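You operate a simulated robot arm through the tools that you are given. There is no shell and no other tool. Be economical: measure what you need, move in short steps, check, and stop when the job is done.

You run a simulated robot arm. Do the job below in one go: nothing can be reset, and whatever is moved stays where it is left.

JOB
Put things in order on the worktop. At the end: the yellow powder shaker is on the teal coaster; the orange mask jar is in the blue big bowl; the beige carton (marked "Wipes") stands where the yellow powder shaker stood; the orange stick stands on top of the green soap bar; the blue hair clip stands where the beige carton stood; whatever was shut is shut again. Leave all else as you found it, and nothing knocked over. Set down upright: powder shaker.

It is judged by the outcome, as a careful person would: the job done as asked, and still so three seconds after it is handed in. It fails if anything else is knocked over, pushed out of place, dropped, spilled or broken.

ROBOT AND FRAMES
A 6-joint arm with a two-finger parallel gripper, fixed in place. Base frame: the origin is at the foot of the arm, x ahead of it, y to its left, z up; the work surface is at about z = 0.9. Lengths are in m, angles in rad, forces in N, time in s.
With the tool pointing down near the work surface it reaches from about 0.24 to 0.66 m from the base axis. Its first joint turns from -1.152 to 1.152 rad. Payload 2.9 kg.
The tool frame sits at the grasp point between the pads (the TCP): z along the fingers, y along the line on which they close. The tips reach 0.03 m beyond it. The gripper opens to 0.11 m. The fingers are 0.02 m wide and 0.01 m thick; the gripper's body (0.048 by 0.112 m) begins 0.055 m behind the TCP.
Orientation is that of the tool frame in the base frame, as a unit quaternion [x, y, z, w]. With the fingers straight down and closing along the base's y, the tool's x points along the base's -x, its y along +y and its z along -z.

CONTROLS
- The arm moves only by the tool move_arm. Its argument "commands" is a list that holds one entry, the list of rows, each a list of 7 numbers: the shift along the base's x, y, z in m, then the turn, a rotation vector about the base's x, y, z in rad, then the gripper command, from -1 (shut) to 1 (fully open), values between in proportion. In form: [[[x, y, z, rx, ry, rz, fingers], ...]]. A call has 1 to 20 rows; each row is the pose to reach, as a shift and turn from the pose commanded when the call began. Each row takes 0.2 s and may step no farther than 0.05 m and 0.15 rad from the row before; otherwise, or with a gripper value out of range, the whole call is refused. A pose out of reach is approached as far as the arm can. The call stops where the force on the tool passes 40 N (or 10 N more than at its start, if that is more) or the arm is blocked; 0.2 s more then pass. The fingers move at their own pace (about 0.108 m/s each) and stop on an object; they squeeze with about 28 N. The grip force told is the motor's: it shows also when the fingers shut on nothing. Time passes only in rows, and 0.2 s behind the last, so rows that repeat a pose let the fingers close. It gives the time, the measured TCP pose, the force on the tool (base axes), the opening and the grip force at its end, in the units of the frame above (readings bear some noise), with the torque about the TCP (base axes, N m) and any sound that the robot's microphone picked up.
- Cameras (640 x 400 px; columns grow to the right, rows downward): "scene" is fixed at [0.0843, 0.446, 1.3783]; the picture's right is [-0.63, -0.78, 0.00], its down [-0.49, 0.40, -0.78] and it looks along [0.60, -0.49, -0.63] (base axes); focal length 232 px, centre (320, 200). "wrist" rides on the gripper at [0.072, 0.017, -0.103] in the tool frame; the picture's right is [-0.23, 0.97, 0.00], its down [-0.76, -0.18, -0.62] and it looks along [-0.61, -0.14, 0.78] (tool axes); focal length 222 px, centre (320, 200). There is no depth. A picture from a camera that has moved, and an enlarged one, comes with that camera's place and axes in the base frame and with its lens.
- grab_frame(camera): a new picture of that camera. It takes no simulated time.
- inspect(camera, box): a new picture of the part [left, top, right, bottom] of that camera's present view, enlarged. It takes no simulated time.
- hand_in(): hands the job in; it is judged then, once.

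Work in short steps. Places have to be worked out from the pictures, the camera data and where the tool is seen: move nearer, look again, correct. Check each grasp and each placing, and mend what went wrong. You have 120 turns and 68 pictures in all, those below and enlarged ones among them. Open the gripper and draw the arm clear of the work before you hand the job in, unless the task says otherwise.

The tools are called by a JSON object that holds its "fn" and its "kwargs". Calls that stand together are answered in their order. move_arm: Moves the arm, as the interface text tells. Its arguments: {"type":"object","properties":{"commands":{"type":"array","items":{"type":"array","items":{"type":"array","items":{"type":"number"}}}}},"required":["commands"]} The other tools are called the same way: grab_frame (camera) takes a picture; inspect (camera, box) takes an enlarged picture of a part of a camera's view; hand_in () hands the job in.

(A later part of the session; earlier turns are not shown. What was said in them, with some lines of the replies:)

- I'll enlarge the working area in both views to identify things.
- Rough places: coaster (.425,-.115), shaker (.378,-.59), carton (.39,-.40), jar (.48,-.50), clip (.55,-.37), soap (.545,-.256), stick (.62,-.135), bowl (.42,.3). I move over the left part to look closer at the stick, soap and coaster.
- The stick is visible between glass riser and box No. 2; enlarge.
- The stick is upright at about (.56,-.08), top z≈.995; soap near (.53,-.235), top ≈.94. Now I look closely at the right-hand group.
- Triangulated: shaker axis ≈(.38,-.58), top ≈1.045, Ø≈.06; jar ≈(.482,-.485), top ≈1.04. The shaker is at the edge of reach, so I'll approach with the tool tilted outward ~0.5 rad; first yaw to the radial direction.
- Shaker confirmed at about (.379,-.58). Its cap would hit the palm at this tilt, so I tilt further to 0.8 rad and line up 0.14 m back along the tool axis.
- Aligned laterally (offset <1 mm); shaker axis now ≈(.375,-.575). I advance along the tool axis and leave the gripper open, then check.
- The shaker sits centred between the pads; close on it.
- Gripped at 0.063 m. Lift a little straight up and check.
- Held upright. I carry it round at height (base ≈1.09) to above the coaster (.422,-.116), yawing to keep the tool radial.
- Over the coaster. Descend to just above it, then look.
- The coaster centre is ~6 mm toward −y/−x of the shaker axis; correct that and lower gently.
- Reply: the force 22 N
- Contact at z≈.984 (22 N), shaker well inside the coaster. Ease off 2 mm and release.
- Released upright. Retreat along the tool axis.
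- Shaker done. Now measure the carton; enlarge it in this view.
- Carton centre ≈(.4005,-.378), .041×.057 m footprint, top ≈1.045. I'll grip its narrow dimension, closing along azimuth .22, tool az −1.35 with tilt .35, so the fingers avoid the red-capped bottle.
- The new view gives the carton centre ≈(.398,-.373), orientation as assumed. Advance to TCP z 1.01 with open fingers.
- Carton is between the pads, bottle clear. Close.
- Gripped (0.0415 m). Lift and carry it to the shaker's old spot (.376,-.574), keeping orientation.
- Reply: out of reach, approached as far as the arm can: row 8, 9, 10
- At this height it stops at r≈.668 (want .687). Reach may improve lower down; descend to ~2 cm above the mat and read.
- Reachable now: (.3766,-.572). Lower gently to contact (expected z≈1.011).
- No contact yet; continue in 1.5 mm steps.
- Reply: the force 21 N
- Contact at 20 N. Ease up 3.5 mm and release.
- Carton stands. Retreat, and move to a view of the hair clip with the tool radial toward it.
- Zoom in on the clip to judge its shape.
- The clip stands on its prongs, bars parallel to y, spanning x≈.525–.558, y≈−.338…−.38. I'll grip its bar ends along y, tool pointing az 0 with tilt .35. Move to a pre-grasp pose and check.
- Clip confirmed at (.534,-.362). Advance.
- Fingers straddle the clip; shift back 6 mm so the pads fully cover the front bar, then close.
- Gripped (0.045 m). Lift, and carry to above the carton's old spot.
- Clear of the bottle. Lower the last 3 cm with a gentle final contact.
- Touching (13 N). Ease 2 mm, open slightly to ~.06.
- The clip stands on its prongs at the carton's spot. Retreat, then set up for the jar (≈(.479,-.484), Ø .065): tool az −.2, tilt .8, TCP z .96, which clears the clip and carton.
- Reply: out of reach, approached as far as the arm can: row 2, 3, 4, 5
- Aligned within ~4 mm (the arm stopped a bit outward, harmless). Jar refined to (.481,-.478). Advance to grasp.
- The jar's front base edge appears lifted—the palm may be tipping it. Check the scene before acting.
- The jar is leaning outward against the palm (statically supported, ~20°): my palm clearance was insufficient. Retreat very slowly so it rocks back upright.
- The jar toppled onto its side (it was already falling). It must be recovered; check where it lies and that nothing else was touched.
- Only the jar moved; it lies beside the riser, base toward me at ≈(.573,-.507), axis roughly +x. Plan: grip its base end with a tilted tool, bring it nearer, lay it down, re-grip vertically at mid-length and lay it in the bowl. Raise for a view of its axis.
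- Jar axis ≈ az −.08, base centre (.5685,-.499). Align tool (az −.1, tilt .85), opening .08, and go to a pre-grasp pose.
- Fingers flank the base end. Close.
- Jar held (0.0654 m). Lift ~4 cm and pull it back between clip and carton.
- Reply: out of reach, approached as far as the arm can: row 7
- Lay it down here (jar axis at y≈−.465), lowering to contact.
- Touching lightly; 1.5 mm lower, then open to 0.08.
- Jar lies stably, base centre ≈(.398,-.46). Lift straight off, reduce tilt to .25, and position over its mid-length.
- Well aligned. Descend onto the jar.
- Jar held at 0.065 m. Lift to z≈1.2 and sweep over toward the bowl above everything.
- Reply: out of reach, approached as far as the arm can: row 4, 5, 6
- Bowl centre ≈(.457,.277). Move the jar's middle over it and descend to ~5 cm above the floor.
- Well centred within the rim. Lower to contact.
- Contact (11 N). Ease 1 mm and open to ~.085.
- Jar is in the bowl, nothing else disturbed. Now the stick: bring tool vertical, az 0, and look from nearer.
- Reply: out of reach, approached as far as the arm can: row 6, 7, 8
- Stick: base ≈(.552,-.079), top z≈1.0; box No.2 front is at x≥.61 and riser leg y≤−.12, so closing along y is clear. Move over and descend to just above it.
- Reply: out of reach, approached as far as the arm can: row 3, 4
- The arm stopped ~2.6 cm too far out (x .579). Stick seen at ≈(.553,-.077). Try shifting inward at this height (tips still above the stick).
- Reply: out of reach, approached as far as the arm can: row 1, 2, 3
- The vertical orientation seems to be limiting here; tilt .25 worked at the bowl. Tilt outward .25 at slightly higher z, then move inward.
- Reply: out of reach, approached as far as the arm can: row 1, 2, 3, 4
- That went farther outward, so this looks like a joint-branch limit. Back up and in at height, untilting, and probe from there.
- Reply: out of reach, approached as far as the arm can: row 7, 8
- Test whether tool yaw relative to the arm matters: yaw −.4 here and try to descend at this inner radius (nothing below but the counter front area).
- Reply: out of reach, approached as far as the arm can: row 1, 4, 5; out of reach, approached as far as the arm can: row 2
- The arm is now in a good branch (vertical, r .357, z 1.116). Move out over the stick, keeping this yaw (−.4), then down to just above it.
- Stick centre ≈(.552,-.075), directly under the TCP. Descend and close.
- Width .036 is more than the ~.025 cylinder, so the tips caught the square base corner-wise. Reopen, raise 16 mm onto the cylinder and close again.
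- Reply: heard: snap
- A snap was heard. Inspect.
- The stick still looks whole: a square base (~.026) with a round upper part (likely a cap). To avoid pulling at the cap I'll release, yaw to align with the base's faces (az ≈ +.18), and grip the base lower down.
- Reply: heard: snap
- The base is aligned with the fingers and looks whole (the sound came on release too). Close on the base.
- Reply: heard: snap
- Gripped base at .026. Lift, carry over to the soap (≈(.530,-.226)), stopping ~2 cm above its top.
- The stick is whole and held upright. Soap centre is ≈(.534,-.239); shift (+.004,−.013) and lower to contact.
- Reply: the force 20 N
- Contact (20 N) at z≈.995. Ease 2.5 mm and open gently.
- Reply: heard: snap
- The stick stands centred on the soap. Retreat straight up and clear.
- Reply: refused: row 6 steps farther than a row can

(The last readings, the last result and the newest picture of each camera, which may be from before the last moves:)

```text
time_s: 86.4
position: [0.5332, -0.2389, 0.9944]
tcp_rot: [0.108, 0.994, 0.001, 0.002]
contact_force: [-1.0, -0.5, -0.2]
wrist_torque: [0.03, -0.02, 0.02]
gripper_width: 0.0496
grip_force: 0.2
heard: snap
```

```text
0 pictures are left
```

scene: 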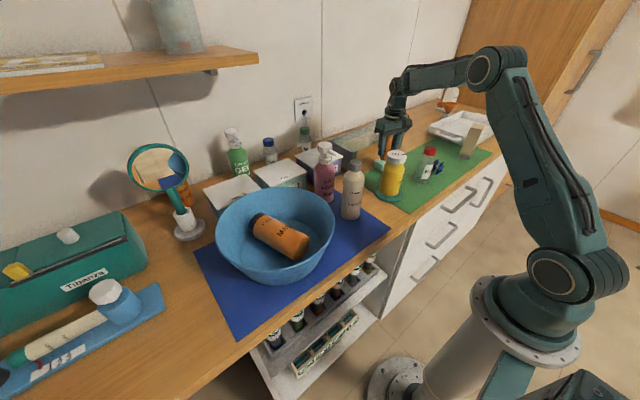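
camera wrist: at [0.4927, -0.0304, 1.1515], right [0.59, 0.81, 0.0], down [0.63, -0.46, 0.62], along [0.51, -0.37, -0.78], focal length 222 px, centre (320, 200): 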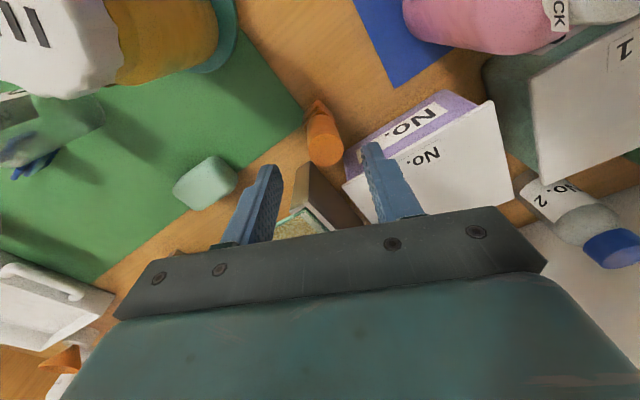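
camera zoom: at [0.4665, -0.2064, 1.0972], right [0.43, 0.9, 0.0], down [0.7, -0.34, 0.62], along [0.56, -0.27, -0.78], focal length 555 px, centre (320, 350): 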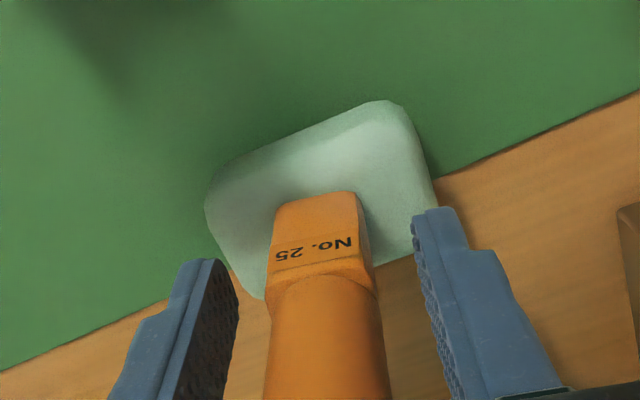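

The scene shows everything in place; the retreat was refused for one over-long step. No pictures remain, so I repeat it carefully with shorter steps, straight up first.

{"fn": "move_arm", "kwargs": {"commands": [[[0, 0, 0.015, 0, 0, 0, -0.1], [0, 0, 0.04, 0, 0, 0, -0.1], [0, 0, 0.08, 0, 0, 0, -0.1], [0, 0, 0.12, 0, 0, 0, -0.1], [0, 0, 0.16, 0, 0, 0, -0.1], [-0.01, 0, 0.2, 0, 0, 0, 0.3]]]}}

```text
time_s: 87.8
position: [0.5238, -0.237, 1.1946]
tcp_rot: [0.109, 0.994, 0.002, 0.0]
contact_force: [0.4, -0.3, -0.3]
wrist_torque: [0.0, 0.01, 0.02]
gripper_width: 0.0716
grip_force: 0.1
```

Clear of the stick with no contact. Draw back inward at height and open the gripper.

{"fn": "move_arm", "kwargs": {"commands": [[[-0.04, 0, 0.02, 0, 0, 0, 0.7], [-0.08, 0, 0.03, 0, 0, 0, 1], [-0.12, 0, 0.04, 0, 0, 0, 1], [-0.16, 0, 0.05, 0, 0, 0, 1], [-0.19, 0, 0.05, 0, 0, 0, 1]]]}}

```text
time_s: 89.0
position: [0.3345, -0.2387, 1.2433]
tcp_rot: [0.109, 0.994, 0.002, 0.002]
contact_force: [0.4, -0.5, 0.8]
wrist_torque: [0.05, -0.05, 0.01]
gripper_width: 0.11
grip_force: 0.0
```

The arm is clear and the gripper is open, so I hand in.

{"fn": "hand_in", "kwargs": {}}

```text
The job is handed in.
```

I handed the job in with all five placements made, but I toppled the mask jar on the way, and it now lies on its side in the blue bowl.

- **Powder shaker:** it stands upright on the teal coaster.
- **Mask jar:** it tipped over while I was reaching to grip it and fell beside the glass riser. I saw no damage and no sign that it touched anything else.
- **Carton and hair clip:** the "Wipes" carton stands where the shaker was, and the hair clip stands where the carton was.
- **Orange stick:** it stands centred on the green soap bar. I heard a snap several times as I gripped and released it. It looked whole each time, but I don't know what caused the sound.
- **Shut items:** I did not open anything.

I had no pictures left after letting go of the stick. The final retreat was checked only by the force readings, which showed no contact.
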